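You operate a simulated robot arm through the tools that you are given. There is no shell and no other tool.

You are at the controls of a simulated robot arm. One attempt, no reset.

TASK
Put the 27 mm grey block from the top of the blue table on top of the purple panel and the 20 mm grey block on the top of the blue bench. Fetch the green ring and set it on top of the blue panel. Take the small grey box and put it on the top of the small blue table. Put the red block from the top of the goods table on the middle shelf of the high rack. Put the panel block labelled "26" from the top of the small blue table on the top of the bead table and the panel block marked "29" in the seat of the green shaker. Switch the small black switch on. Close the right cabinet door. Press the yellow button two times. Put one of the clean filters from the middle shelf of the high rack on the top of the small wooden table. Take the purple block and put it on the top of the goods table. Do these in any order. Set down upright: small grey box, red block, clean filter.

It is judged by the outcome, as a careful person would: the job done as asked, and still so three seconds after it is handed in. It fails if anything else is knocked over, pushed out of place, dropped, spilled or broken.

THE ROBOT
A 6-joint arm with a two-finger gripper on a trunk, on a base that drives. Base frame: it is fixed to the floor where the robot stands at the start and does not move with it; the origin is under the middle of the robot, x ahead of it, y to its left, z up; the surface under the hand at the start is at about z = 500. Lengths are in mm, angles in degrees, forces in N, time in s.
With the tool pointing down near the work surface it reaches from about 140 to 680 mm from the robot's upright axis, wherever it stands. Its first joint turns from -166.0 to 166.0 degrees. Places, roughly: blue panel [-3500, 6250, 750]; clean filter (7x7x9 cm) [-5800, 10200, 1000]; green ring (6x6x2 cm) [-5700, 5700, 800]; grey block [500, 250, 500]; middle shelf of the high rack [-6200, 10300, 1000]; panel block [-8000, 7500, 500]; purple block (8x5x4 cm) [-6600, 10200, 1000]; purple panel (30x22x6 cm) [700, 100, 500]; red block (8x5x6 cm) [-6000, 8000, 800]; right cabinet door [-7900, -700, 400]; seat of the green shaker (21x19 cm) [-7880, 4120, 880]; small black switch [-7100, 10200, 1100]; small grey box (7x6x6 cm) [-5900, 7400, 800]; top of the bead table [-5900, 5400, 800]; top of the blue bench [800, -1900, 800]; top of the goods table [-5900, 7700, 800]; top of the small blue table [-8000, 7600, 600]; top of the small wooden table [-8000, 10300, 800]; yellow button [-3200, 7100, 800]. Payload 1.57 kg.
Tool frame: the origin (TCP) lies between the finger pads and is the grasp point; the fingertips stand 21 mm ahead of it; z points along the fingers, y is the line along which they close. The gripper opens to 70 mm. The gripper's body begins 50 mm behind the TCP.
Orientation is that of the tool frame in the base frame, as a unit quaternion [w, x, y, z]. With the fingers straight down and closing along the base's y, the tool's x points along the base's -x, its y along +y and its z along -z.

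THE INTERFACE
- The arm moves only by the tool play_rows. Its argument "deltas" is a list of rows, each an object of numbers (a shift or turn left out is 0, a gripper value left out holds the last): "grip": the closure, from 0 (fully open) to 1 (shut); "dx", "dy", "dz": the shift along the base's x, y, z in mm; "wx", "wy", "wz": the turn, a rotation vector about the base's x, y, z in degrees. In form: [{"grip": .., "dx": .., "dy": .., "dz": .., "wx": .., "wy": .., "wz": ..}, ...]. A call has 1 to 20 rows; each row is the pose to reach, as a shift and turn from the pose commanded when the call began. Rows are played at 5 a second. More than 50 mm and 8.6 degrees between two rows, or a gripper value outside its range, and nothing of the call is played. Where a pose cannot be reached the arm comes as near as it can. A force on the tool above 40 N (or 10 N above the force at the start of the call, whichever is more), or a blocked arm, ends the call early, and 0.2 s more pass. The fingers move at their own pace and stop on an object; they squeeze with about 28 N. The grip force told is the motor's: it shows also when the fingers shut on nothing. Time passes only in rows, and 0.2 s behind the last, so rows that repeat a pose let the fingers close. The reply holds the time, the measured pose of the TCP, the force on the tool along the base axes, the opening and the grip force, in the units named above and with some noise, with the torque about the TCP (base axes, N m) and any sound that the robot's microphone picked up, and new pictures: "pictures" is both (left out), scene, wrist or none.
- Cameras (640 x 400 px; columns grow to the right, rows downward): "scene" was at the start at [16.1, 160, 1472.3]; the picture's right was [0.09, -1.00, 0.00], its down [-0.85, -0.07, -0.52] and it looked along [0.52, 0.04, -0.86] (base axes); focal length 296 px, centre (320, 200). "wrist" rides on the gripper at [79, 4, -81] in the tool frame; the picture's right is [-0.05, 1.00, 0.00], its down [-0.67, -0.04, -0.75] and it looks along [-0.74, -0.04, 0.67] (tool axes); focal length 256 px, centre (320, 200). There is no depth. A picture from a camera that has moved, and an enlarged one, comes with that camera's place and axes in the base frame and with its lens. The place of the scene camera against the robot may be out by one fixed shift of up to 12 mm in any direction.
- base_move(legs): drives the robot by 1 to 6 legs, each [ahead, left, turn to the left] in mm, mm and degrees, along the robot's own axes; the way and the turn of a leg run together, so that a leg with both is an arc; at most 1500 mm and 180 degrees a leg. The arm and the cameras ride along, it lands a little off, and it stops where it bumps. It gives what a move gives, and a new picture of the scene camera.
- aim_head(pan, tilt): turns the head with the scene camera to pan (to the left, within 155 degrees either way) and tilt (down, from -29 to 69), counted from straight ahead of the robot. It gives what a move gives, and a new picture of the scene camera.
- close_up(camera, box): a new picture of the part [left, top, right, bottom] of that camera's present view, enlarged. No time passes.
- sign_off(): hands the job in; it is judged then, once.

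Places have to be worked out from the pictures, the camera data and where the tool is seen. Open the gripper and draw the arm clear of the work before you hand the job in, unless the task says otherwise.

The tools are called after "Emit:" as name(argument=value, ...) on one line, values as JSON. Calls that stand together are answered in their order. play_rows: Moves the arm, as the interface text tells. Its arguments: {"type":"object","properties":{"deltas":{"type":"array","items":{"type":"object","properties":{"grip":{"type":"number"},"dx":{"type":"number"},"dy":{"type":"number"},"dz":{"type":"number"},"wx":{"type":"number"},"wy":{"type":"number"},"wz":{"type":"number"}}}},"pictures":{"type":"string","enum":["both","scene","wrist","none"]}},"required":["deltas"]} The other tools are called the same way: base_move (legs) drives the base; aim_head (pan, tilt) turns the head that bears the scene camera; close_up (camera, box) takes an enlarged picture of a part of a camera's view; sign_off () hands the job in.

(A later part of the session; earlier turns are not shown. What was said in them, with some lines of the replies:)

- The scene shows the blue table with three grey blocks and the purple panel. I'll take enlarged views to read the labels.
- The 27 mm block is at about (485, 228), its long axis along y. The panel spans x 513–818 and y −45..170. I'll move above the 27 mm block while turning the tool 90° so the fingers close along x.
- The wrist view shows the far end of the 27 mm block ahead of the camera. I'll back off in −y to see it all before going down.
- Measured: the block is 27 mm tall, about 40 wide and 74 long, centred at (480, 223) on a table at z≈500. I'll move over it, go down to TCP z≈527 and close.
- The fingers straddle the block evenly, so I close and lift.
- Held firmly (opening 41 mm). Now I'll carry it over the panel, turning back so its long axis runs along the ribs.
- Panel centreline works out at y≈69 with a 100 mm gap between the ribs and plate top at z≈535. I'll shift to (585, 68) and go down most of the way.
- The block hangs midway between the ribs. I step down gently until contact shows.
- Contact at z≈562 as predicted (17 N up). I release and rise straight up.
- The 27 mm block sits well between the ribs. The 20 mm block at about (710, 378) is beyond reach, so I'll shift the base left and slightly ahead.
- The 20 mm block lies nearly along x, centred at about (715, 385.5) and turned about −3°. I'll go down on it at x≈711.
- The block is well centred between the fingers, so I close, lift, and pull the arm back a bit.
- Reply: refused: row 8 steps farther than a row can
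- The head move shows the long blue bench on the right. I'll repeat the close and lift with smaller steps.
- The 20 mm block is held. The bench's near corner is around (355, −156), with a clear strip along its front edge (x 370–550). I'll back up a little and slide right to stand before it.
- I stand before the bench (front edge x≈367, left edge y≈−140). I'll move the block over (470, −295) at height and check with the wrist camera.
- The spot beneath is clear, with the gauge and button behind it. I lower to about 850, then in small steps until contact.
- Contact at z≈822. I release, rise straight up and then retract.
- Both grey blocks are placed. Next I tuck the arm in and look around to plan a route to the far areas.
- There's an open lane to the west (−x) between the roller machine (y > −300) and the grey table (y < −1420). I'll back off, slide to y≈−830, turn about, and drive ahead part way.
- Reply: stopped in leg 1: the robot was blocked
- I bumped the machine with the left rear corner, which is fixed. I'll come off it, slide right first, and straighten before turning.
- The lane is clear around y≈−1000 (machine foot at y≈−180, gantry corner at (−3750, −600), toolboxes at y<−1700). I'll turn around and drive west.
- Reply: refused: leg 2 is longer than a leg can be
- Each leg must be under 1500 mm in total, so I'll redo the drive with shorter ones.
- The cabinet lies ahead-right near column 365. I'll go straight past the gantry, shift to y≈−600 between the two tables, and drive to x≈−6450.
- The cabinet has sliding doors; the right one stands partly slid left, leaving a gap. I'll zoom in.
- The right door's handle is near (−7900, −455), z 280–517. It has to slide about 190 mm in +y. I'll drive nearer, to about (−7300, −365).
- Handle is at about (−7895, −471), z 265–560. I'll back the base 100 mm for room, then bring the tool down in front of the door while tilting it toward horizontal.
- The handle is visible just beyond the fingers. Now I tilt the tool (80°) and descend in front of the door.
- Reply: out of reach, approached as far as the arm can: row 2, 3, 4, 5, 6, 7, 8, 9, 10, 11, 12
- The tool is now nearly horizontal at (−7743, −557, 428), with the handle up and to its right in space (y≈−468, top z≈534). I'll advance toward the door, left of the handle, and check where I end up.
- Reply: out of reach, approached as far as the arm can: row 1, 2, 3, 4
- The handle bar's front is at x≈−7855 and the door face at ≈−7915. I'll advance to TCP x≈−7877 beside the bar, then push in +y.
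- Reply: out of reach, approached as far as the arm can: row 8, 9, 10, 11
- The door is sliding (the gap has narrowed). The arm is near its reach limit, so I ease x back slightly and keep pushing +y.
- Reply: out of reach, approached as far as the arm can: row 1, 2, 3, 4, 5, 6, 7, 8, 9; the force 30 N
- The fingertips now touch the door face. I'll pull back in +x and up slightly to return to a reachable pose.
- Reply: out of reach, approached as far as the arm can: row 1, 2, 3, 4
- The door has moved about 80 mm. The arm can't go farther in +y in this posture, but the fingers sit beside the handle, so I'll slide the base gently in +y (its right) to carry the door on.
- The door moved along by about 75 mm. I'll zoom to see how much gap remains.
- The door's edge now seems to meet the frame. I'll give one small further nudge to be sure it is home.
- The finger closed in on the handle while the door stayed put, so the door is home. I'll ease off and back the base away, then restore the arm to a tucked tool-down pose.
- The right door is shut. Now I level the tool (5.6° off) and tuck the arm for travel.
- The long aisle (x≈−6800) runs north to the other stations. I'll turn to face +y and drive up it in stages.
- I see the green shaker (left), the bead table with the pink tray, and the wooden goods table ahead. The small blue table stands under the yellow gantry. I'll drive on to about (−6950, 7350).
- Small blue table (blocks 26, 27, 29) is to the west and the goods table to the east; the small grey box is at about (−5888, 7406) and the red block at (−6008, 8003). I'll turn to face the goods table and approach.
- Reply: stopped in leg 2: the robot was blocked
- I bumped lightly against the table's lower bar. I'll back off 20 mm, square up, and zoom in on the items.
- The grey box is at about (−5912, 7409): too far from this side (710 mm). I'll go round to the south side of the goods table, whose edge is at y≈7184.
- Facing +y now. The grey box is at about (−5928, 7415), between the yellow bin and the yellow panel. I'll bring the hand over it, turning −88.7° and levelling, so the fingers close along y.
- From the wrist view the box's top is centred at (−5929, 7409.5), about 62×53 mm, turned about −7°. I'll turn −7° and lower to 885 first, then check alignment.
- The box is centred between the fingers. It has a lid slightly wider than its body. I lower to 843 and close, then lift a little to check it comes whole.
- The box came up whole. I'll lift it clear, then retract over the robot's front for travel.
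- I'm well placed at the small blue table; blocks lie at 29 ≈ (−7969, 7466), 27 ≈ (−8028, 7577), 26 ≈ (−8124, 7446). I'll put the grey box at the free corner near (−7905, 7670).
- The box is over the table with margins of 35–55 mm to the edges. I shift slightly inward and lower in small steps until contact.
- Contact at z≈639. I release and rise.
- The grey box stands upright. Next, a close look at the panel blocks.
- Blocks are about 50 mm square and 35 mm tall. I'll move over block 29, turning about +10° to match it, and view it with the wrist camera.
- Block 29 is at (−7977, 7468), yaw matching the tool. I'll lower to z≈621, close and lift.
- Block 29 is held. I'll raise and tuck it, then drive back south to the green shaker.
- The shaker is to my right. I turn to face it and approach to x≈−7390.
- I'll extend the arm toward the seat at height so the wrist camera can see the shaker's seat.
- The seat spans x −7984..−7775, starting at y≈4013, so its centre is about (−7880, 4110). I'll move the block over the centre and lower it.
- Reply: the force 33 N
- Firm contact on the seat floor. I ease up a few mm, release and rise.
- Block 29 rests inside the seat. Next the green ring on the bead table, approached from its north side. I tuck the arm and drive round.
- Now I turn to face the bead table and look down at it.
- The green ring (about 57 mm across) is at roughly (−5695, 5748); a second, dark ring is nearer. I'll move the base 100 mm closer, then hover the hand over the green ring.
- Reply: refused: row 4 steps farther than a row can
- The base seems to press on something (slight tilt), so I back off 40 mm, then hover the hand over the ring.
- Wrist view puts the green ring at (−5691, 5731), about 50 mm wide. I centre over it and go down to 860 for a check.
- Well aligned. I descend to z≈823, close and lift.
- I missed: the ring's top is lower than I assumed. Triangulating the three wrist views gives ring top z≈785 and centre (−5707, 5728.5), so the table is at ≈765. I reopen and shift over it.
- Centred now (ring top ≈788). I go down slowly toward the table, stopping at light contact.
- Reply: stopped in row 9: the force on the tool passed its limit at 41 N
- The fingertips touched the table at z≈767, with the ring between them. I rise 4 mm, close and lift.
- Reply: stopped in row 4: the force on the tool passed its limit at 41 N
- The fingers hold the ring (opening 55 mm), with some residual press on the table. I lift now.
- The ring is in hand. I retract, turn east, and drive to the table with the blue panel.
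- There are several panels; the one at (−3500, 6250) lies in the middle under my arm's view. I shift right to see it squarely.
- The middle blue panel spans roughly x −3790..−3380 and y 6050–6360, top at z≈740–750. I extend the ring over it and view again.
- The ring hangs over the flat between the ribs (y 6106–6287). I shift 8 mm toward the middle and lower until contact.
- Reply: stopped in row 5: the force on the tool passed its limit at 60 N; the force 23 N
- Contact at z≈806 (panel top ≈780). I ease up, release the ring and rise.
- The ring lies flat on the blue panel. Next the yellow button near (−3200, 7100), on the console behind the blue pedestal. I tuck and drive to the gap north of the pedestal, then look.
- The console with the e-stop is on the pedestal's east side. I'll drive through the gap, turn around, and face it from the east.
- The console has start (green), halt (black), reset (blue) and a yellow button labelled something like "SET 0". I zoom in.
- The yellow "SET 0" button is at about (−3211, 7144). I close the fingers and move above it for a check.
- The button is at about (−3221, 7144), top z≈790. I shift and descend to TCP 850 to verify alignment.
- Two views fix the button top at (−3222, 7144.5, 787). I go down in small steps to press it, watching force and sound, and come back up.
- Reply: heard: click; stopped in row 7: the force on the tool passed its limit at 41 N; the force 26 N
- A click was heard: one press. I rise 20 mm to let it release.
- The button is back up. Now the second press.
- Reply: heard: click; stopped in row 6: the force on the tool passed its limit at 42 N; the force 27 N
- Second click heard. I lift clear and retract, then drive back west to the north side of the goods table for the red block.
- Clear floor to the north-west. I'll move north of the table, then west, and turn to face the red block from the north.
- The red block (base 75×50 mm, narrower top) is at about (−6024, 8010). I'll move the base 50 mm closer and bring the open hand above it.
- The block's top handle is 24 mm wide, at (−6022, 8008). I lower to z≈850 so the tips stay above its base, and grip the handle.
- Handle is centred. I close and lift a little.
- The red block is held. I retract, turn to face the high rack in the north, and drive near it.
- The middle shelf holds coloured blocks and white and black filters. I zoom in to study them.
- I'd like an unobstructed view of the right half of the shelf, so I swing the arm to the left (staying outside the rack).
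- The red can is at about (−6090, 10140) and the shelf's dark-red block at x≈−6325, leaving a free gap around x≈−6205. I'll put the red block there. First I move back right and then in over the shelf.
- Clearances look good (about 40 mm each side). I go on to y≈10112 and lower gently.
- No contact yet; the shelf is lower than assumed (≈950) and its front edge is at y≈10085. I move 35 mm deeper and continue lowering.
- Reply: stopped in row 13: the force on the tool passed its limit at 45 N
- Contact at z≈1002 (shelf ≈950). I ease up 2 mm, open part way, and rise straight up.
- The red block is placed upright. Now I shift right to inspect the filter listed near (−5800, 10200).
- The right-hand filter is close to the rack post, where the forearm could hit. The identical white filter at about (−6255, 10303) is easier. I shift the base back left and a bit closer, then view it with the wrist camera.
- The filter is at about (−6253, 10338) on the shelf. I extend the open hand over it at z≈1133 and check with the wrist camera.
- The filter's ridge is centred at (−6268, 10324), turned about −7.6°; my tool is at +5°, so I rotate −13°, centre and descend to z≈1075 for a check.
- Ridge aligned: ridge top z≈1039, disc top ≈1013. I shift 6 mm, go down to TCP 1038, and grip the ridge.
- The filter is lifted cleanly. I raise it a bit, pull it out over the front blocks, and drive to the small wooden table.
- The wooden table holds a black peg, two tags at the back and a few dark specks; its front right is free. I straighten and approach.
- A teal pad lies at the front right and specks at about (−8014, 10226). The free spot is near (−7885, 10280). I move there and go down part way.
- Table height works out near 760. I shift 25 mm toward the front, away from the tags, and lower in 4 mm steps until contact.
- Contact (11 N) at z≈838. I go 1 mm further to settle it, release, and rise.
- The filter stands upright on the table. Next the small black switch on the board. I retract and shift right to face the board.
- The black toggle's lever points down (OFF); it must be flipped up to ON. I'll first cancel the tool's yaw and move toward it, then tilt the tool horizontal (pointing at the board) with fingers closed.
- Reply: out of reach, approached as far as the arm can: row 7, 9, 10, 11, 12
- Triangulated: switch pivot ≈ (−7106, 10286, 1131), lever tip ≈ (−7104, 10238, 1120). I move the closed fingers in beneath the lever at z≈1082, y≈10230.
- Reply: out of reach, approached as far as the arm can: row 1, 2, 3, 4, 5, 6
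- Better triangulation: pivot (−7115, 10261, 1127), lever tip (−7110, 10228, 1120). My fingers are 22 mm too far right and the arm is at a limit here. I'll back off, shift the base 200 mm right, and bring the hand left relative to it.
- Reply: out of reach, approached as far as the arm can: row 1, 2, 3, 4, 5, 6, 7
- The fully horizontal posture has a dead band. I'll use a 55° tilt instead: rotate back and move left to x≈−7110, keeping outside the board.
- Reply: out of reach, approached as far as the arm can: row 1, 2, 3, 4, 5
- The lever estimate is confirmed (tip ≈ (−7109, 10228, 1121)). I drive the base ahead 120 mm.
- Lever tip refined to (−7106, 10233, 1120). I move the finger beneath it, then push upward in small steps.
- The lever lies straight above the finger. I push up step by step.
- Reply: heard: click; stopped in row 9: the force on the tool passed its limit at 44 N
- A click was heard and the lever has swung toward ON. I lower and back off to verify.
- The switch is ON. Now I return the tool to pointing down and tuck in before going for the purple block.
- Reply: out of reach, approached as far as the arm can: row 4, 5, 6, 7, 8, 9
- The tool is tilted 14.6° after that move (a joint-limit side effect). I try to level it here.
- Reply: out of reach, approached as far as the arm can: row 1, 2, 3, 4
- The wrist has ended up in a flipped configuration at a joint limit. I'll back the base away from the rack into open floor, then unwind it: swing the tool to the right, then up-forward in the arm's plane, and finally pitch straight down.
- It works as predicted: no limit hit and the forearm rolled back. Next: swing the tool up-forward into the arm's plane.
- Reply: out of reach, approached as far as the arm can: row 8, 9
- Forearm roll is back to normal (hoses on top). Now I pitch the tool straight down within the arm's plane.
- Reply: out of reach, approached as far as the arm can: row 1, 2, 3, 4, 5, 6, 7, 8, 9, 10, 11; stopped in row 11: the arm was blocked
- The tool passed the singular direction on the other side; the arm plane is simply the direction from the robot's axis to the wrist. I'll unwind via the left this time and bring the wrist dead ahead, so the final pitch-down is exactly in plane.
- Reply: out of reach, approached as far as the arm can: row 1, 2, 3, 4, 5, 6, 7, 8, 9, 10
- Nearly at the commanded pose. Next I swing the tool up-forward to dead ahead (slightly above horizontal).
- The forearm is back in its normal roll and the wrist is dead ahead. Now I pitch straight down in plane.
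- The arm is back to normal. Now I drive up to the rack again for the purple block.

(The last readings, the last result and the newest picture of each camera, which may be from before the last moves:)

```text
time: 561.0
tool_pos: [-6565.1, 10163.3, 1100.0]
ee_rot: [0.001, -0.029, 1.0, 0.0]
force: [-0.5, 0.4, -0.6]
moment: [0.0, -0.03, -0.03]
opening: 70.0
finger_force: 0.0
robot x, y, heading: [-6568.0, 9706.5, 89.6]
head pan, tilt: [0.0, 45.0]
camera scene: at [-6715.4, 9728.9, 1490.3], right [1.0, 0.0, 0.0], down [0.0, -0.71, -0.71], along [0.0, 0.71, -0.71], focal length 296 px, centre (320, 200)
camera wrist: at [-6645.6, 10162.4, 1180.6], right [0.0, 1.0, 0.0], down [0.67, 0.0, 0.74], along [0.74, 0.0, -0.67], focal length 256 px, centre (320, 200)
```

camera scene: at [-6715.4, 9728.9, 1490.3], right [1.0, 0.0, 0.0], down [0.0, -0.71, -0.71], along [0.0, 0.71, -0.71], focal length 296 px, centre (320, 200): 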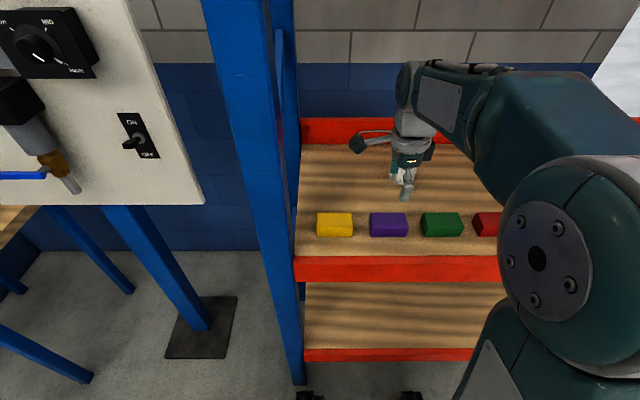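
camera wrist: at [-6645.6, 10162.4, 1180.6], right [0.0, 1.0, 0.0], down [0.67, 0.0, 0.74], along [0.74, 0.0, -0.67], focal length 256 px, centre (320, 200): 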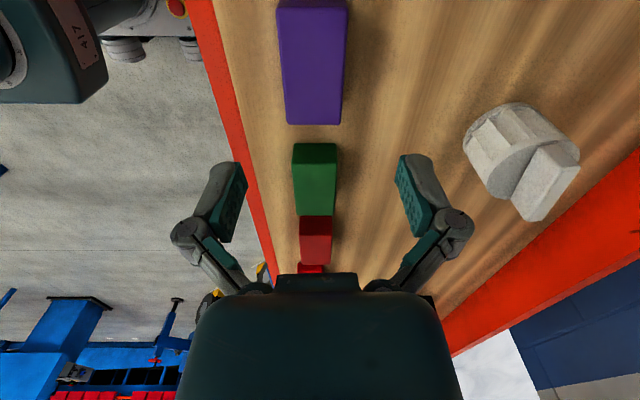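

Purple block centre is at (−6569, 10157), about 79×44 mm. I lower to z≈979 and grip it across y.

Emit:
play_rows(deltas=[{"dx": -4, "dy": -6, "dz": -40}, {"dx": -4, "dy": -6, "dz": -80}, {"dx": -4, "dy": -6, "dz": -105}, {"dx": -4, "dy": -6, "dz": -116}, {"dx": -4, "dy": -6, "dz": -121}, {"dx": -4, "dy": -6, "dz": -121}, {"grip": 1, "dx": -4, "dy": -6, "dz": -121}, {"grip": 1, "dx": -4, "dy": -6, "dz": -121}, {"grip": 1, "dx": -4, "dy": -6, "dz": -121}, {"dx": -4, "dy": -6, "dz": -105}, {"dx": -4, "dy": -6, "dz": -65}, {"dx": -4, "dy": -6, "dz": -20}, {"dx": -4, "dy": -6, "dz": 20}])

```text
time: 563.8
tool_pos: [-6571.0, 10154.3, 1118.1]
ee_rot: [0.001, -0.029, 1.0, 0.001]
force: [0.7, 0.4, -1.0]
moment: [-0.01, -0.01, -0.04]
opening: 44.3
finger_force: 28.1
robot x, y, heading: [-6569.4, 9707.5, 89.6]
head pan, tilt: [0.0, 45.0]
camera scene: at [-6715.5, 9728.8, 1490.3], right [1.0, 0.0, 0.0], down [0.0, -0.71, -0.71], along [0.0, 0.71, -0.71], focal length 296 px, centre (320, 200)
camera wrist: at [-6650.5, 10154.5, 1199.6], right [0.0, 1.0, 0.0], down [0.67, 0.0, 0.74], along [0.74, 0.0, -0.67], focal length 256 px, centre (320, 200)
```

scene: 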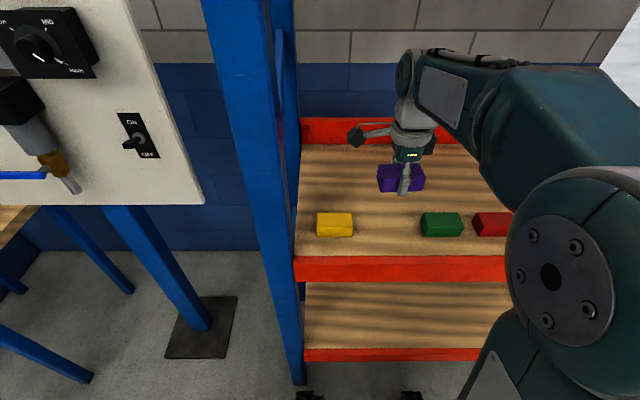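
wrist: 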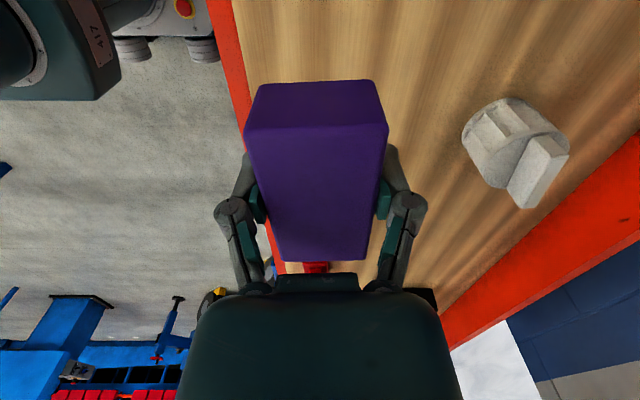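

Purple block in hand. I retract from the rack, turn around and drive to the north side of the goods table.

Emit:
play_rows(deltas=[{"dy": -45}, {"dy": -90}, {"dy": -135}, {"dy": -165}], pictures="none")

Emit:
base_move(legs=[[-350, 0, 0], [0, 0, 180], [700, 560, 0]])

Emit:
aim_head(pan=0, tilt=50)

```text
time: 564.8
tool_pos: [-6569.9, 9989.7, 1119.7]
ee_rot: [0.0, -0.029, 1.0, 0.0]
force: [-0.3, 1.2, -1.0]
moment: [0.01, 0.0, 0.0]
opening: 44.5
finger_force: 28.2
robot x, y, heading: [-6567.0, 9704.6, 89.7]
head pan, tilt: [0.0, 45.0]
```

```text
time: 578.8
tool_pos: [-5973.2, 8390.8, 1118.3]
ee_rot: [0.001, 0.999, 0.051, 0.0]
force: [-0.5, 0.2, -1.6]
moment: [-0.02, -0.03, 0.01]
opening: 44.5
finger_force: 27.6
robot x, y, heading: [-5986.5, 8678.9, -87.5]
head pan, tilt: [0.0, 45.0]
camera scene: at [-5827.3, 8659.3, 1490.4], right [-1.0, -0.04, 0.0], down [-0.03, 0.71, -0.71], along [0.03, -0.71, -0.71], focal length 296 px, centre (320, 200)
```

scene: 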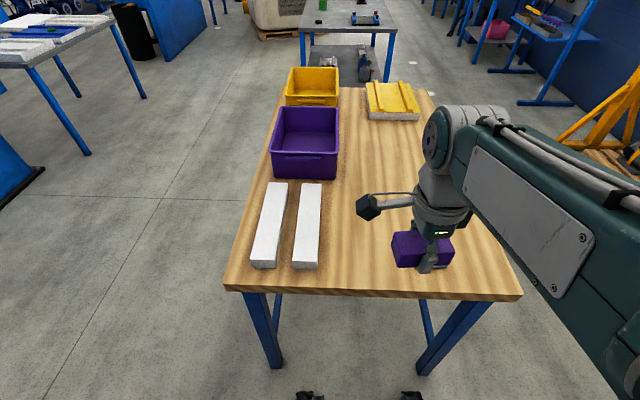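

```text
time: 579.4
tool_pos: [-5972.4, 8391.1, 1118.6]
ee_rot: [0.001, 0.999, 0.052, 0.0]
force: [0.0, 0.7, -1.3]
moment: [-0.02, 0.01, 0.0]
opening: 44.4
finger_force: 28.1
robot x, y, heading: [-5988.9, 8678.3, -87.4]
head pan, tilt: [0.0, 50.0]
camera scene: at [-5826.3, 8663.7, 1483.4], right [-1.0, -0.04, 0.0], down [-0.03, 0.77, -0.64], along [0.03, -0.64, -0.77], focal length 296 px, centre (320, 200)
```

scene: 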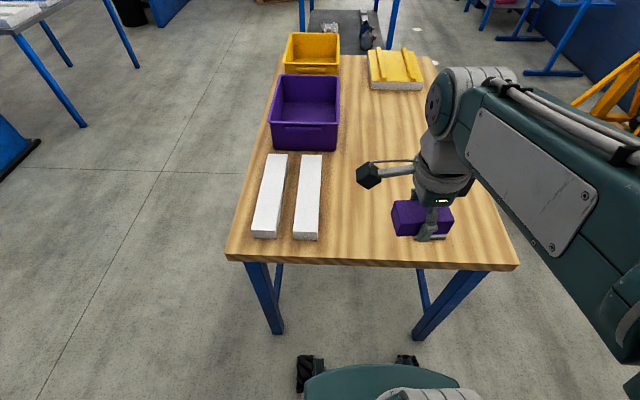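

I square up and close in by 80 mm, then carry the purple block to the spot the red block came from, around (−6005, 8035).

Emit:
base_move(legs=[[80, 0, -2.6]])

Emit:
play_rows(deltas=[{"dy": -45, "dz": -15}, {"dy": -90, "dz": -30}, {"dx": -3, "dy": -135, "dz": -45}, {"dx": -6, "dy": -180, "dz": -60}, {"dx": -9, "dy": -225, "dz": -75}, {"dx": -12, "dy": -265, "dz": -95}, {"dx": -12, "dy": -270, "dz": -140}, {"dx": -12, "dy": -270, "dz": -140}])

```text
time: 580.5
tool_pos: [-5983.7, 8310.5, 1119.7]
ee_rot: [0.001, 1.0, 0.029, 0.001]
force: [0.3, 0.9, -0.8]
moment: [-0.01, 0.0, 0.04]
opening: 44.6
finger_force: 28.3
robot x, y, heading: [-5984.7, 8594.2, -90.3]
head pan, tilt: [0.0, 50.0]
camera scene: at [-5825.7, 8576.8, 1483.4], right [-1.0, 0.0, 0.0], down [0.0, 0.77, -0.64], along [0.0, -0.64, -0.77], focal length 296 px, centre (320, 200)
```

scene: 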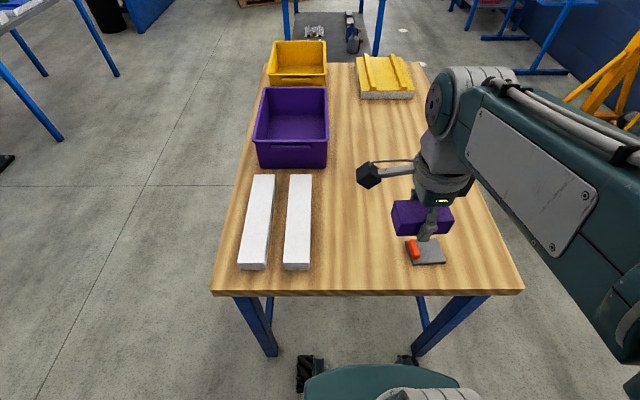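

```text
time: 582.3
tool_pos: [-5995.7, 8043.7, 980.3]
ee_rot: [0.001, 1.0, 0.028, 0.0]
force: [0.4, -0.4, -0.7]
moment: [0.01, 0.03, 0.01]
opening: 44.5
finger_force: 28.1
robot x, y, heading: [-5986.8, 8595.8, -90.3]
head pan, tilt: [0.0, 50.0]
camera scene: at [-5825.5, 8575.0, 1483.4], right [-1.0, 0.0, 0.0], down [0.0, 0.77, -0.64], along [0.0, -0.64, -0.77], focal length 296 px, centre (320, 200)
camera wrist: at [-5917.2, 8042.9, 1061.2], right [0.01, -1.0, 0.0], down [-0.67, 0.0, 0.74], along [-0.74, 0.0, -0.67], focal length 256 px, centre (320, 200)
```

scene: 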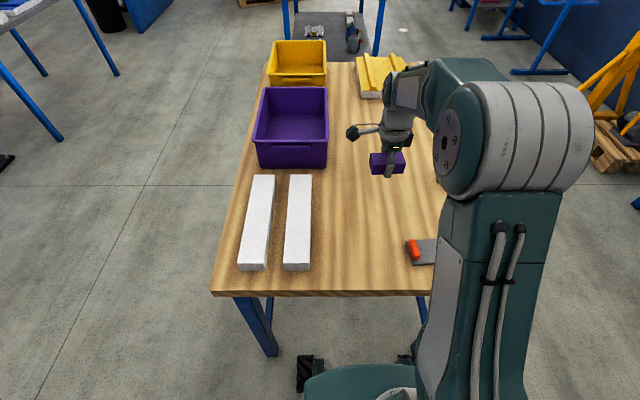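
wrist: 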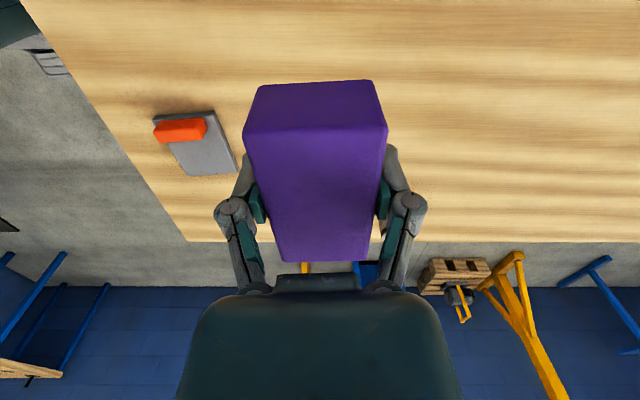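

The spot below is clear. I lower, slowing near the table.

Emit:
play_rows(deltas=[{"dz": -45}, {"dz": -90}, {"dz": -120}, {"dz": -132}, {"dz": -138}, {"dz": -142}, {"dz": -145}, {"dz": -148}, {"dz": -151}, {"dz": -153}, {"dz": -155}, {"dz": -157}, {"dz": -159}], pictures="wrist")

```text
time: 585.1
tool_pos: [-5997.5, 8039.4, 819.3]
ee_rot: [0.001, 1.0, 0.029, 0.0]
force: [-0.4, 0.2, -1.1]
moment: [-0.02, -0.01, -0.02]
opening: 44.5
finger_force: 27.7
robot x, y, heading: [-5982.3, 8596.3, -90.3]
head pan, tilt: [0.0, 50.0]
camera wrist: at [-5918.2, 8040.6, 900.4], right [0.0, -1.0, 0.0], down [-0.67, 0.0, 0.74], along [-0.74, 0.0, -0.67], focal length 256 px, centre (320, 200)
```

wrist: 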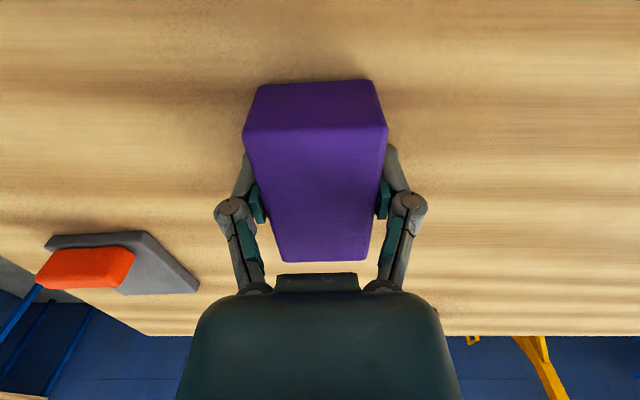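

No contact yet; I continue down in 2–3 mm steps.

Emit:
play_rows(deltas=[{"dz": -3}, {"dz": -6}, {"dz": -9}, {"dz": -12}, {"dz": -15}, {"dz": -18}, {"dz": -21}, {"dz": -24}, {"dz": -27}], pictures="wrist")

```text
time: 585.8
tool_pos: [-5997.0, 8040.0, 817.8]
ee_rot: [0.002, 1.0, 0.029, 0.0]
force: [-0.3, 8.6, 15.3]
moment: [0.5, -0.11, 0.08]
opening: 44.6
finger_force: 28.0
robot x, y, heading: [-5986.5, 8595.5, -90.1]
head pan, tilt: [0.0, 50.0]
stopped in row 3: the force on the tool passed its limit at 45 N (the readings are from after the stop); the commanded pose is now the measured one
camera wrist: at [-5917.7, 8040.3, 898.3], right [0.01, -1.0, 0.0], down [-0.67, 0.0, 0.74], along [-0.74, -0.01, -0.67], focal length 256 px, centre (320, 200)
```

wrist: 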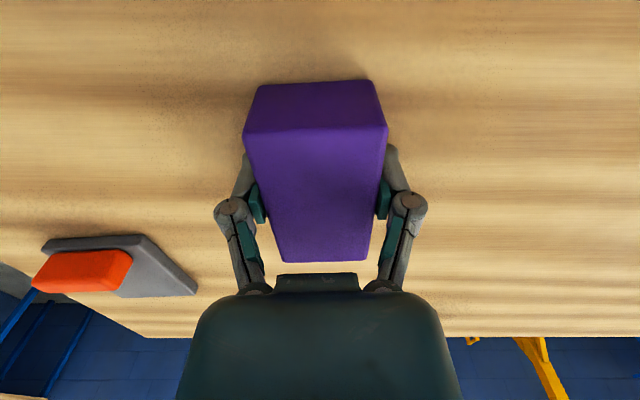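

Contact at z≈818. I release gently there and rise.

Emit:
play_rows(deltas=[{"dz": 2}, {"grip": 0, "dz": 2}, {"grip": 0, "dz": 3}, {"grip": 0, "dz": 8}, {"grip": 0, "dz": 30}, {"grip": 0, "dz": 70}, {"grip": 0, "dz": 115}, {"grip": 0, "dz": 160}, {"dz": 205}])

Emit:
close_up(camera="scene", box=[300, 100, 480, 280])

```text
time: 587.8
tool_pos: [-5996.8, 8038.1, 1019.9]
ee_rot: [0.002, 1.0, 0.029, 0.0]
force: [0.2, -1.0, -0.6]
moment: [0.02, -0.02, 0.02]
opening: 69.8
finger_force: 0.0
robot x, y, heading: [-5982.1, 8598.3, -90.3]
head pan, tilt: [0.0, 50.0]
camera scene: at [-5825.6, 8575.2, 1483.4], right [-1.0, 0.0, 0.0], down [0.0, 0.77, -0.64], along [0.0, -0.64, -0.77], focal length 296 px, centre (320, 200)
camera wrist: at [-5917.4, 8038.7, 1100.2], right [0.01, -1.0, 0.0], down [-0.67, 0.0, 0.74], along [-0.74, -0.01, -0.67], focal length 256 px, centre (320, 200)
```

scene: 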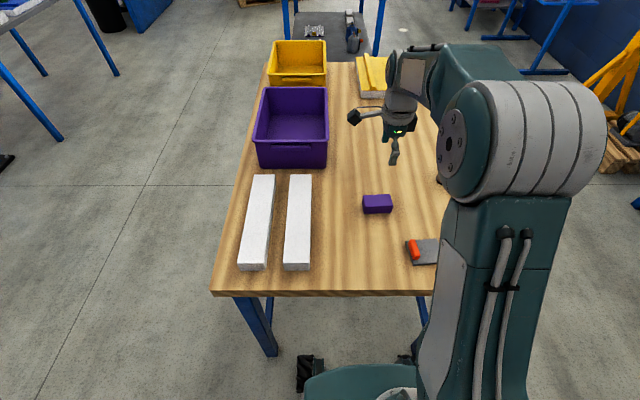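
wrist: 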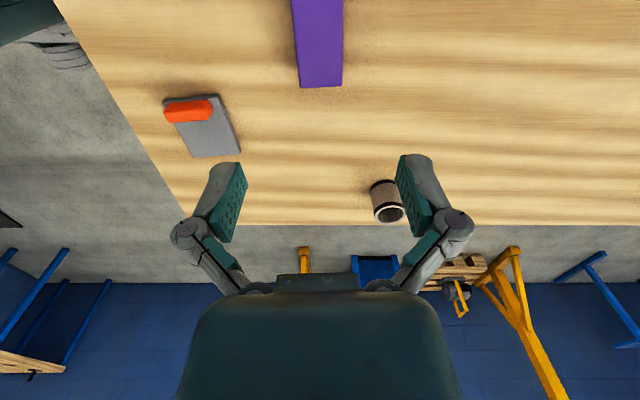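

```text
2.22 times, centred on (390, 190) of scene
camera zoom: at [-5825.6, 8575.2, 1483.4], right [-1.0, 0.0, 0.0], down [0.0, 0.77, -0.64], along [0.0, -0.64, -0.77], focal length 657 px, centre (164, 222)
```

zoom: 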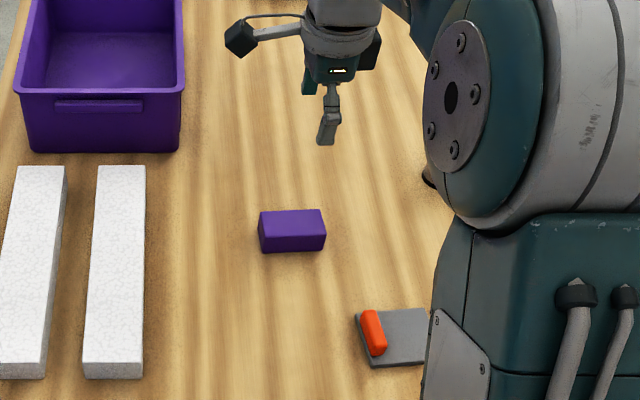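

The purple block is placed. Last: panel block 26. I retract and drive back to the small blue table.

Emit:
play_rows(deltas=[{"dx": 2, "dy": 45}, {"dx": 4, "dy": 90}, {"dx": 6, "dy": 135}, {"dx": 8, "dy": 180}, {"dx": 10, "dy": 225}, {"dx": 12, "dy": 270}], pictures="none")

Emit:
base_move(legs=[[-150, 0, 0], [0, 0, -89.7], [950, 0, 0], [0, 1200, 0], [540, 0, 0]])

Emit:
aim_head(pan=0, tilt=55)

```text
time: 589.2
tool_pos: [-5982.0, 8309.5, 1019.3]
ee_rot: [0.003, 1.0, 0.03, -0.001]
force: [0.0, 0.1, -1.2]
moment: [-0.01, 0.0, 0.0]
opening: 70.1
finger_force: 0.0
robot x, y, heading: [-5987.9, 8596.2, -90.3]
head pan, tilt: [0.0, 50.0]
```

```text
time: 607.2
tool_pos: [-7675.7, 7437.4, 1019.1]
ee_rot: [0.001, 0.748, -0.664, -0.001]
force: [-0.2, -0.2, -0.5]
moment: [-0.01, 0.02, 0.04]
opening: 70.1
finger_force: 0.0
robot x, y, heading: [-7393.8, 7460.6, -176.9]
head pan, tilt: [0.0, 50.0]
camera scene: at [-7392.1, 7301.7, 1483.4], right [-0.06, 1.0, 0.0], down [0.77, 0.05, -0.64], along [-0.64, -0.04, -0.77], focal length 296 px, centre (320, 200)
```

scene: 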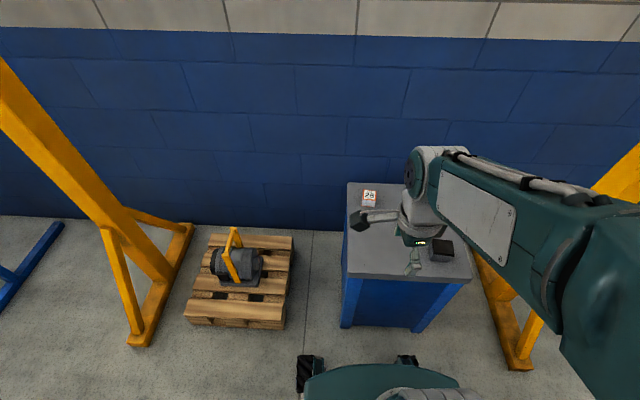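

```text
time: 607.9
tool_pos: [-7675.1, 7437.2, 1020.4]
ee_rot: [0.002, 0.749, -0.663, -0.002]
force: [0.2, 0.1, -0.1]
moment: [0.01, 0.01, 0.02]
opening: 69.9
finger_force: 0.0
robot x, y, heading: [-7387.1, 7459.2, -176.7]
head pan, tilt: [0.0, 55.0]
camera scene: at [-7387.3, 7302.1, 1476.9], right [-0.06, 1.0, 0.0], down [0.82, 0.05, -0.57], along [-0.57, -0.03, -0.82], focal length 296 px, centre (320, 200)
```

scene: 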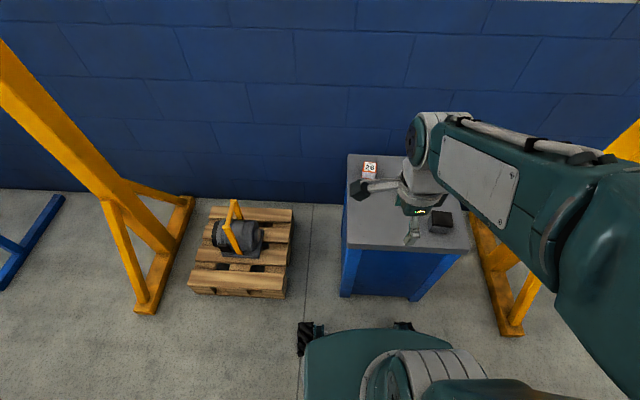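

I square up and close in, then hover over block 26.

Emit:
base_move(legs=[[125, 0, -3.2]])

Emit:
play_rows(deltas=[{"dx": -45, "dz": -15}, {"dx": -90, "dz": -30}, {"dx": -135, "dz": -50}, {"dx": -180, "dz": -70}, {"dx": -220, "dz": -95}, {"dx": -260, "dz": -120}, {"dx": -295, "dz": -150}, {"dx": -315, "dz": -190}, {"dx": -315, "dz": -230}, {"dx": -315, "dz": -255}, {"dx": -315, "dz": -255}])

```text
time: 609.1
tool_pos: [-7799.8, 7450.2, 1019.6]
ee_rot: [0.001, 0.729, -0.685, 0.0]
force: [-0.2, -0.6, 0.2]
moment: [-0.01, -0.02, 0.01]
opening: 69.9
finger_force: 0.1
robot x, y, heading: [-7514.2, 7451.2, -179.7]
head pan, tilt: [0.0, 55.0]
camera scene: at [-7520.6, 7298.7, 1476.9], right [0.0, 1.0, 0.0], down [0.82, 0.0, -0.57], along [-0.57, 0.0, -0.82], focal length 296 px, centre (320, 200)
```

scene: 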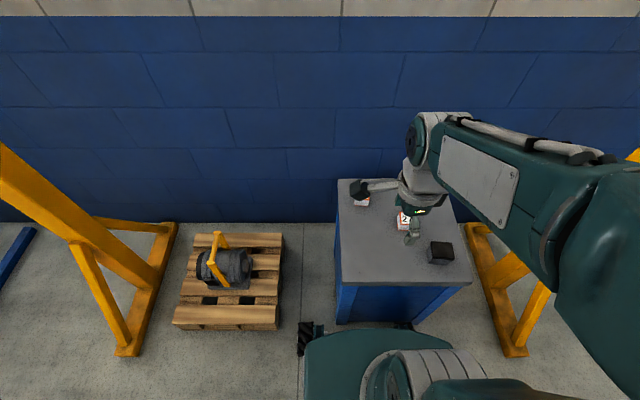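

```text
time: 611.5
tool_pos: [-8116.5, 7448.9, 765.6]
ee_rot: [0.001, 0.729, -0.685, -0.001]
force: [-0.5, 1.0, -0.6]
moment: [0.0, -0.02, -0.01]
opening: 70.0
finger_force: 0.0
robot x, y, heading: [-7517.1, 7453.1, -180.2]
head pan, tilt: [0.0, 55.0]
camera scene: at [-7522.7, 7298.8, 1476.9], right [0.0, 1.0, 0.0], down [0.82, 0.0, -0.57], along [-0.57, 0.0, -0.82], focal length 296 px, centre (320, 200)
camera wrist: at [-8116.1, 7369.3, 845.8], right [-1.0, -0.01, 0.0], down [0.0, 0.67, 0.74], along [-0.01, 0.74, -0.67], focal length 256 px, centre (320, 200)
```

scene: 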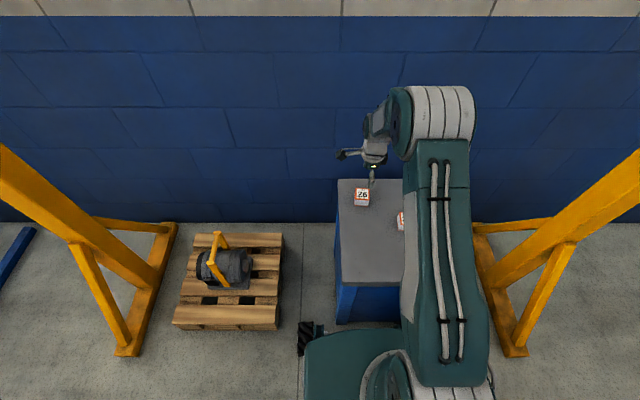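
wrist: 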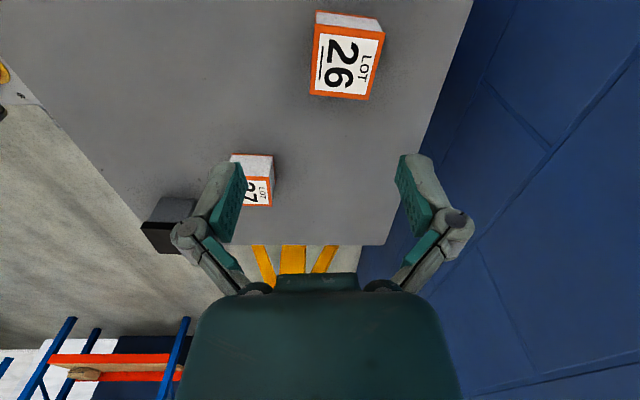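

Block 26 is at (−8139, 7448), yaw about −3.5°. I turn −7°, lower to z≈621, grip and lift.

Emit:
play_rows(deltas=[{"dx": -12, "dz": -30, "wz": -3.5}, {"dx": -22, "dy": -1, "dz": -65, "wz": -7}, {"dx": -22, "dy": -1, "dz": -100, "wz": -7}, {"dx": -22, "dy": -1, "dz": -125, "wz": -7}, {"dx": -22, "dy": -1, "dz": -138, "wz": -7}, {"dx": -22, "dy": -1, "dz": -144, "wz": -7}, {"dx": -22, "dy": -1, "dz": -144, "wz": -7}], pictures="wrist")

```text
time: 613.1
tool_pos: [-8137.9, 7448.6, 619.7]
ee_rot: [-0.001, -0.686, 0.728, 0.0]
force: [0.3, -0.1, 0.4]
moment: [-0.03, -0.03, -0.02]
opening: 70.0
finger_force: 0.1
robot x, y, heading: [-7511.7, 7453.7, -179.6]
head pan, tilt: [0.0, 55.0]
camera wrist: at [-8147.1, 7369.1, 700.6], right [-0.99, 0.11, 0.0], down [0.08, 0.66, 0.74], along [0.08, 0.74, -0.67], focal length 256 px, centre (320, 200)
```

wrist: 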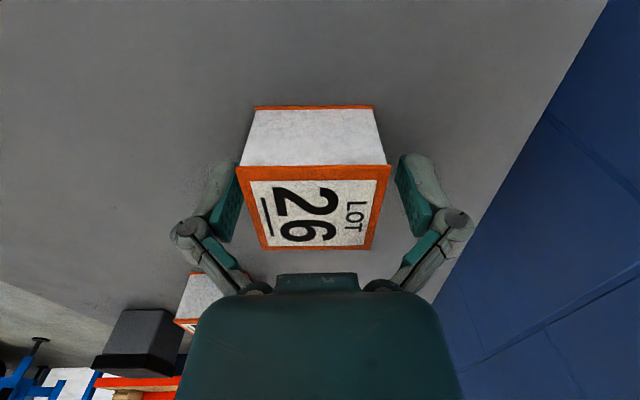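

Block 26 sits well between the fingers. I close, lift, and tuck.

Emit:
play_rows(deltas=[{"grip": 1}, {"grip": 1}, {"grip": 1}, {"grip": 1, "dz": 15}, {"dz": 55}, {"dz": 100}, {"dz": 145}, {"dz": 190}, {"dx": 20, "dz": 232}, {"dx": 45, "dz": 270}, {"dx": 75, "dz": 308}, {"dx": 105, "dz": 345}, {"dx": 140, "dz": 380}, {"dx": 180, "dz": 405}, {"dx": 228, "dz": 410}, {"dx": 276, "dz": 410}, {"dx": 324, "dz": 410}, {"dx": 338, "dz": 410}])

```text
time: 616.9
tool_pos: [-7797.8, 7447.1, 1030.8]
ee_rot: [-0.001, -0.686, 0.728, 0.001]
force: [0.3, 0.5, -0.5]
moment: [-0.01, 0.02, 0.02]
opening: 49.0
finger_force: 27.6
robot x, y, heading: [-7513.6, 7455.0, -179.7]
head pan, tilt: [0.0, 55.0]
camera scene: at [-7520.5, 7298.8, 1476.9], right [0.0, 1.0, 0.0], down [0.82, 0.0, -0.57], along [-0.57, 0.0, -0.82], focal length 296 px, centre (320, 200)
camera wrist: at [-7808.2, 7369.0, 1111.5], right [-0.99, 0.11, 0.0], down [0.08, 0.66, 0.75], along [0.08, 0.74, -0.67], focal length 256 px, centre (320, 200)
```

scene: 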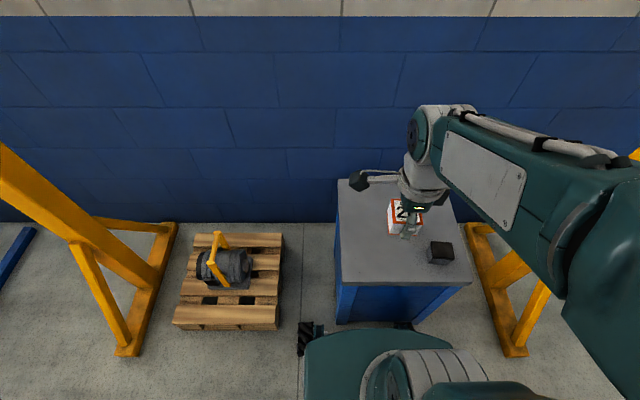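
wrist: 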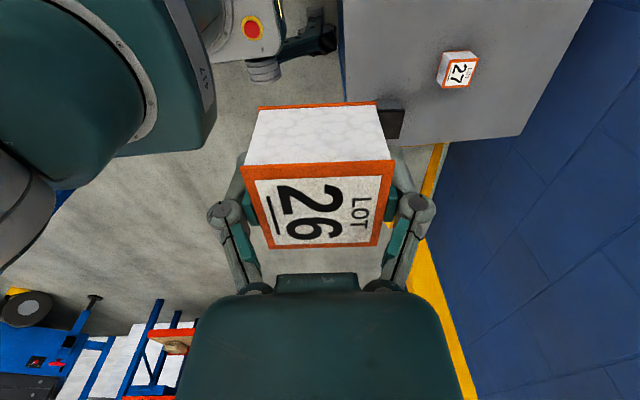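

Holding block 26. I'll take it to the bead table, approaching from its west side.

Emit:
base_move(legs=[[-600, 0, 0], [0, 1400, 0], [0, 600, 0], [0, 0, 180]])

Emit:
aim_head(pan=0, tilt=35)

```text
time: 637.0
tool_pos: [-6689.1, 5448.9, 1031.7]
ee_rot: [0.001, 0.756, 0.655, 0.001]
force: [0.5, -0.8, -0.2]
moment: [0.0, 0.01, 0.0]
opening: 49.4
finger_force: 27.7
robot x, y, heading: [-6975.4, 5468.5, -4.6]
head pan, tilt: [0.0, 55.0]
camera scene: at [-6941.7, 5618.4, 1476.9], right [-0.08, -1.0, 0.0], down [-0.82, 0.07, -0.57], along [0.57, -0.05, -0.82], focal length 296 px, centre (320, 200)
```

scene: 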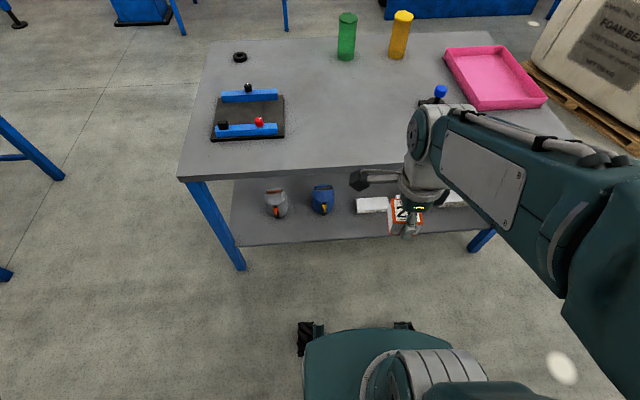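

```text
time: 637.9
tool_pos: [-6687.0, 5447.8, 1030.7]
ee_rot: [0.001, 0.755, 0.655, 0.002]
force: [-0.1, 0.6, -1.0]
moment: [0.0, -0.03, 0.01]
opening: 49.2
finger_force: 27.8
robot x, y, heading: [-6973.6, 5465.1, -5.0]
head pan, tilt: [0.0, 35.0]
camera scene: at [-6925.8, 5617.1, 1505.0], right [-0.08, -1.0, 0.0], down [-0.57, 0.05, -0.82], along [0.82, -0.07, -0.57], focal length 296 px, centre (320, 200)
```

scene: 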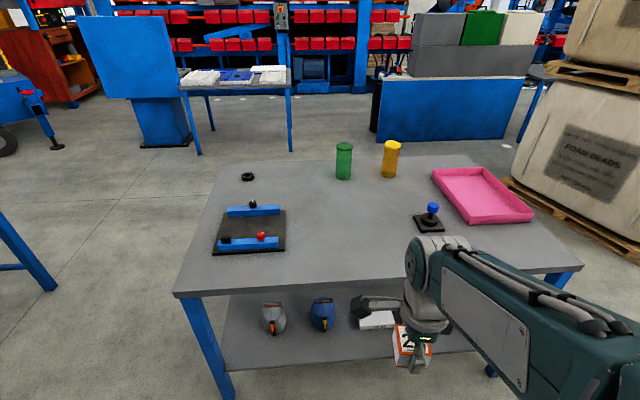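

A wide clear area lies mid-table near (−6180, 5450). I square up and close in.

Emit:
base_move(legs=[[0, 0, 4.9], [320, 0, 0]])

Emit:
play_rows(deltas=[{"dx": 45, "dz": -10}, {"dx": 90, "dz": -25}, {"dx": 130, "dz": -45}, {"dx": 165, "dz": -75}, {"dx": 180, "dz": -115}, {"dx": 180, "dz": -155}, {"dx": 180, "dz": -155}])

```text
time: 640.5
tool_pos: [-6367.9, 5474.3, 1031.0]
ee_rot: [0.002, 0.727, 0.686, 0.001]
force: [-0.2, 0.5, -0.2]
moment: [-0.01, -0.03, -0.02]
opening: 49.4
finger_force: 27.9
robot x, y, heading: [-6652.8, 5468.3, 0.2]
head pan, tilt: [0.0, 35.0]
camera scene: at [-6618.3, 5620.9, 1505.1], right [0.0, -1.0, 0.0], down [-0.57, 0.0, -0.82], along [0.82, 0.0, -0.57], focal length 296 px, centre (320, 200)
```

scene: 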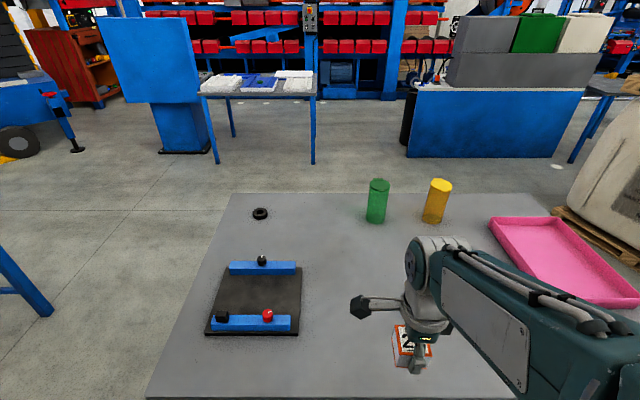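

```text
time: 642.1
tool_pos: [-6185.8, 5474.7, 876.1]
ee_rot: [0.001, 0.727, 0.686, 0.001]
force: [-0.5, -0.4, -1.5]
moment: [0.0, 0.02, -0.04]
opening: 49.0
finger_force: 27.8
robot x, y, heading: [-6652.5, 5466.9, 0.3]
head pan, tilt: [0.0, 35.0]
camera scene: at [-6616.9, 5621.0, 1505.1], right [0.0, -1.0, 0.0], down [-0.57, 0.0, -0.82], along [0.82, 0.0, -0.57], focal length 296 px, centre (320, 200)
camera wrist: at [-6177.8, 5554.1, 957.0], right [0.99, -0.11, 0.0], down [-0.08, -0.66, 0.74], along [-0.08, -0.74, -0.67], focal length 256 px, centre (320, 200)
```

scene: 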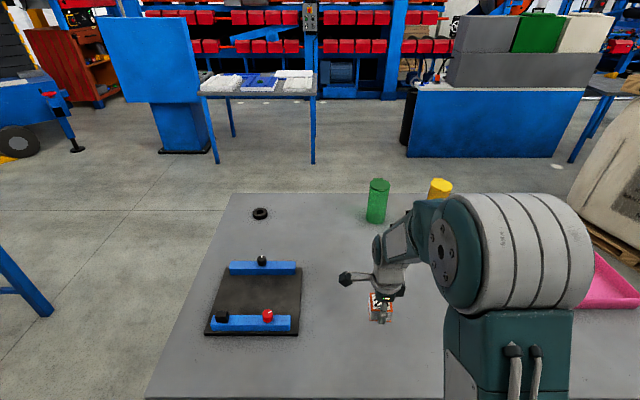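
wrist: 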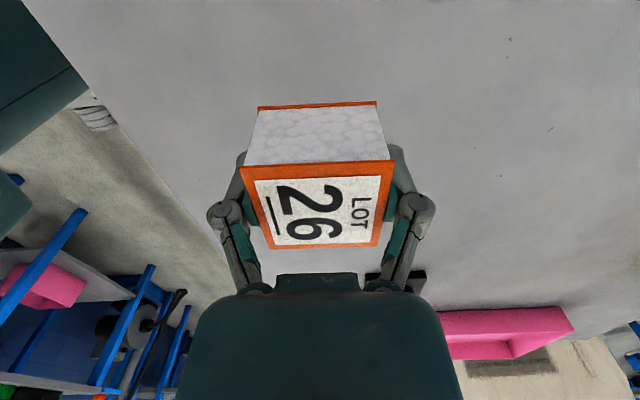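

Area clear. Expected contact is near TCP 792; I lower with small steps at the end.

Emit:
play_rows(deltas=[{"dz": -35}, {"dz": -58}, {"dz": -68}, {"dz": -72}, {"dz": -75}, {"dz": -78}, {"dz": -80}, {"dz": -82}, {"dz": -84}, {"dz": -86}, {"dz": -88}, {"dz": -90}, {"dz": -92}, {"dz": -94}], pictures="wrist")

```text
time: 644.0
tool_pos: [-6186.7, 5472.7, 796.6]
ee_rot: [0.003, 0.727, 0.686, 0.002]
force: [-6.9, -0.5, 15.1]
moment: [0.02, 0.51, -0.02]
opening: 49.2
finger_force: 27.6
robot x, y, heading: [-6654.3, 5468.0, 0.2]
head pan, tilt: [0.0, 35.0]
stopped in row 9: the force on the tool passed its limit at 45 N (the readings are from after the stop); the commanded pose is now the measured one
camera wrist: at [-6180.1, 5552.5, 877.3], right [0.99, -0.11, 0.01], down [-0.08, -0.66, 0.74], along [-0.08, -0.74, -0.67], focal length 256 px, centre (320, 200)
```

wrist: 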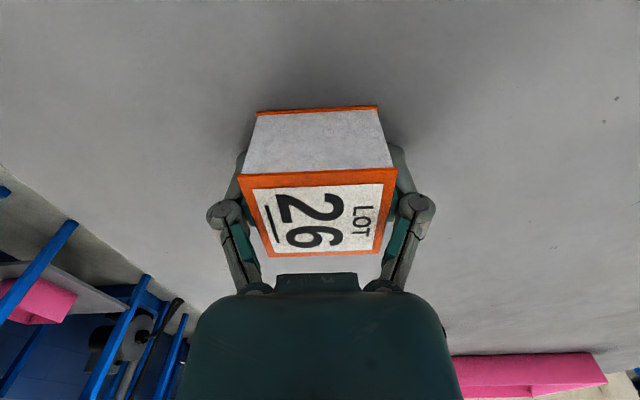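

Contact at z≈796. I release, rise and retract.

Emit:
play_rows(deltas=[{"dz": 2}, {"grip": 0, "dz": 2}, {"grip": 0, "dz": 3}, {"grip": 0, "dz": 8}, {"grip": 0, "dz": 30}, {"grip": 0, "dz": 70}, {"grip": 0, "dz": 115}, {"grip": 0, "dz": 160}, {"dx": -40, "dz": 190}, {"dx": -85, "dz": 210}, {"dx": -130, "dz": 230}, {"dx": -175, "dz": 235}])

Emit:
close_up(camera="scene", box=[180, 180, 480, 380])

```text
time: 646.6
tool_pos: [-6362.8, 5473.9, 1031.0]
ee_rot: [0.003, 0.727, 0.686, 0.002]
force: [-0.5, -0.4, 0.7]
moment: [-0.03, 0.0, 0.03]
opening: 70.1
finger_force: 0.1
robot x, y, heading: [-6653.8, 5463.2, -0.1]
head pan, tilt: [0.0, 35.0]
camera scene: at [-6618.3, 5621.1, 1505.1], right [0.0, -1.0, 0.0], down [-0.57, 0.0, -0.82], along [0.82, 0.0, -0.57], focal length 296 px, centre (320, 200)
camera wrist: at [-6355.6, 5552.7, 1111.2], right [0.99, -0.11, 0.01], down [-0.08, -0.66, 0.74], along [-0.08, -0.74, -0.67], focal length 256 px, centre (320, 200)
```

scene: 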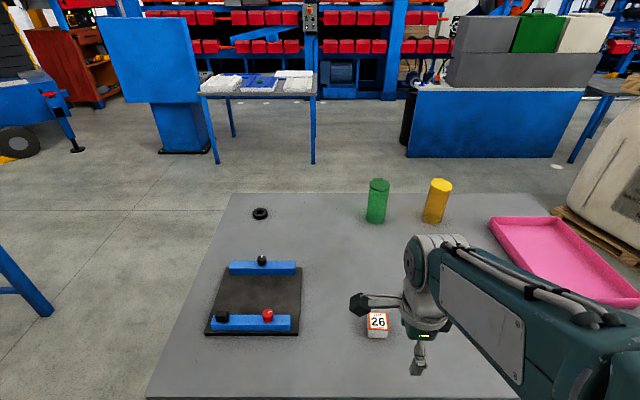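
wrist: 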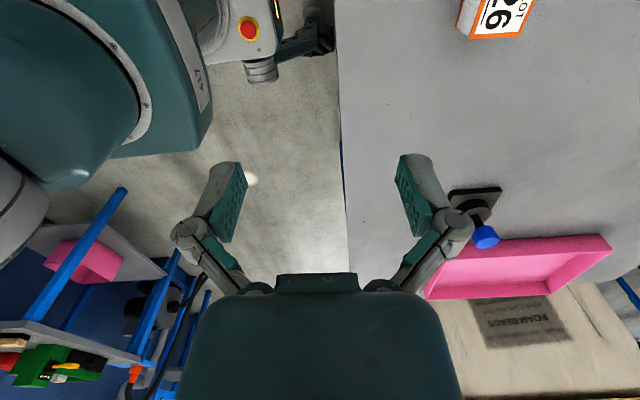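

```text
2.00 times, centred on (330, 280) of scene
camera zoom: at [-6618.3, 5621.1, 1505.1], right [0.0, -1.0, 0.0], down [-0.57, 0.0, -0.82], along [0.82, 0.0, -0.57], focal length 591 px, centre (300, 40)
```

zoom: 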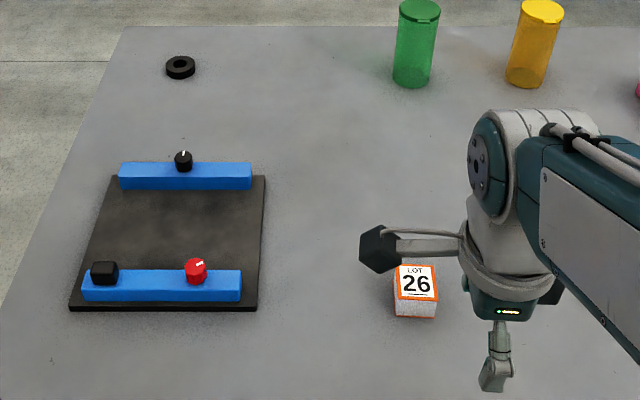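

Block 26 stands on the bead table, and every item on the list is done. I back the robot clear before handing in.

Emit:
base_move(legs=[[-250, 0, 0]])

```text
time: 648.4
tool_pos: [-6610.0, 5472.7, 1032.2]
ee_rot: [0.003, 0.727, 0.687, 0.003]
force: [0.3, -0.3, 0.3]
moment: [-0.03, 0.01, 0.0]
opening: 70.0
finger_force: 0.1
robot x, y, heading: [-6901.2, 5466.4, 0.2]
head pan, tilt: [0.0, 35.0]
camera scene: at [-6866.3, 5620.3, 1505.1], right [0.0, -1.0, 0.0], down [-0.57, 0.0, -0.82], along [0.82, 0.0, -0.57], focal length 296 px, centre (320, 200)
```

scene: 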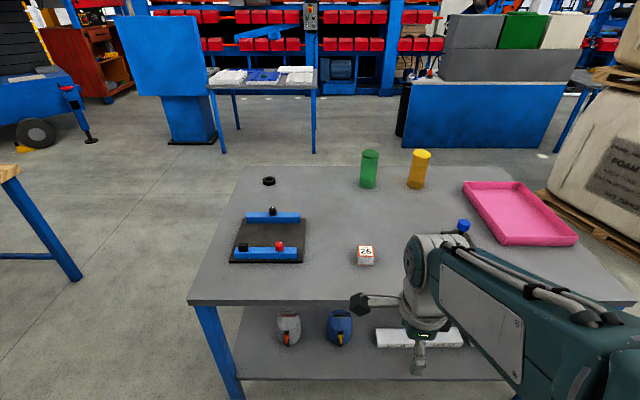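

The gripper is open and the arm is clear of the work. I hand the job in.

Emit:
sign_off()

```text
The job is handed in.
```

I carried out every part of the job and handed it in. The gripper is open and the arm is clear of the work.

| Part | Result |
|---|---|
| 27 mm grey block | on top of the purple panel, between its ribs |
| 20 mm grey block | on the blue bench, near its front left corner |
| Green ring | flat on the blue panel nearest the given place |
| Small grey box | upright on the small blue table |
| Red block | upright on the middle shelf of the high rack |
| Panel block 26 | on the bead table |
| Panel block 29 | in the seat of the green shaker |
| Small black switch | flipped up to ON; it clicked |
| Right cabinet door | slid shut, with its edge at the frame |
| Yellow button ("SET 0") | pressed twice, one click each time |
| Clean filter | upright on the small wooden table |
| Purple block | on the goods table |

Things that were not certain or did not go smoothly:

- **Blue panel:** there was another blue panel on that table. I chose the one nearest the place you gave.
- **Clean filter:** I took a white one from the middle of the shelf, because the one at the listed spot was too close to the rack post. All three white filters looked the same, and I took white to mean clean.
- **Bumps:** the base bumped the roller machine and the goods table's lower bar early on, and probably touched the bead table once. I saw nothing move.
- **Firm contact:** some pieces met their surface at 40–60 N before the arm stopped. All stayed where I set them.
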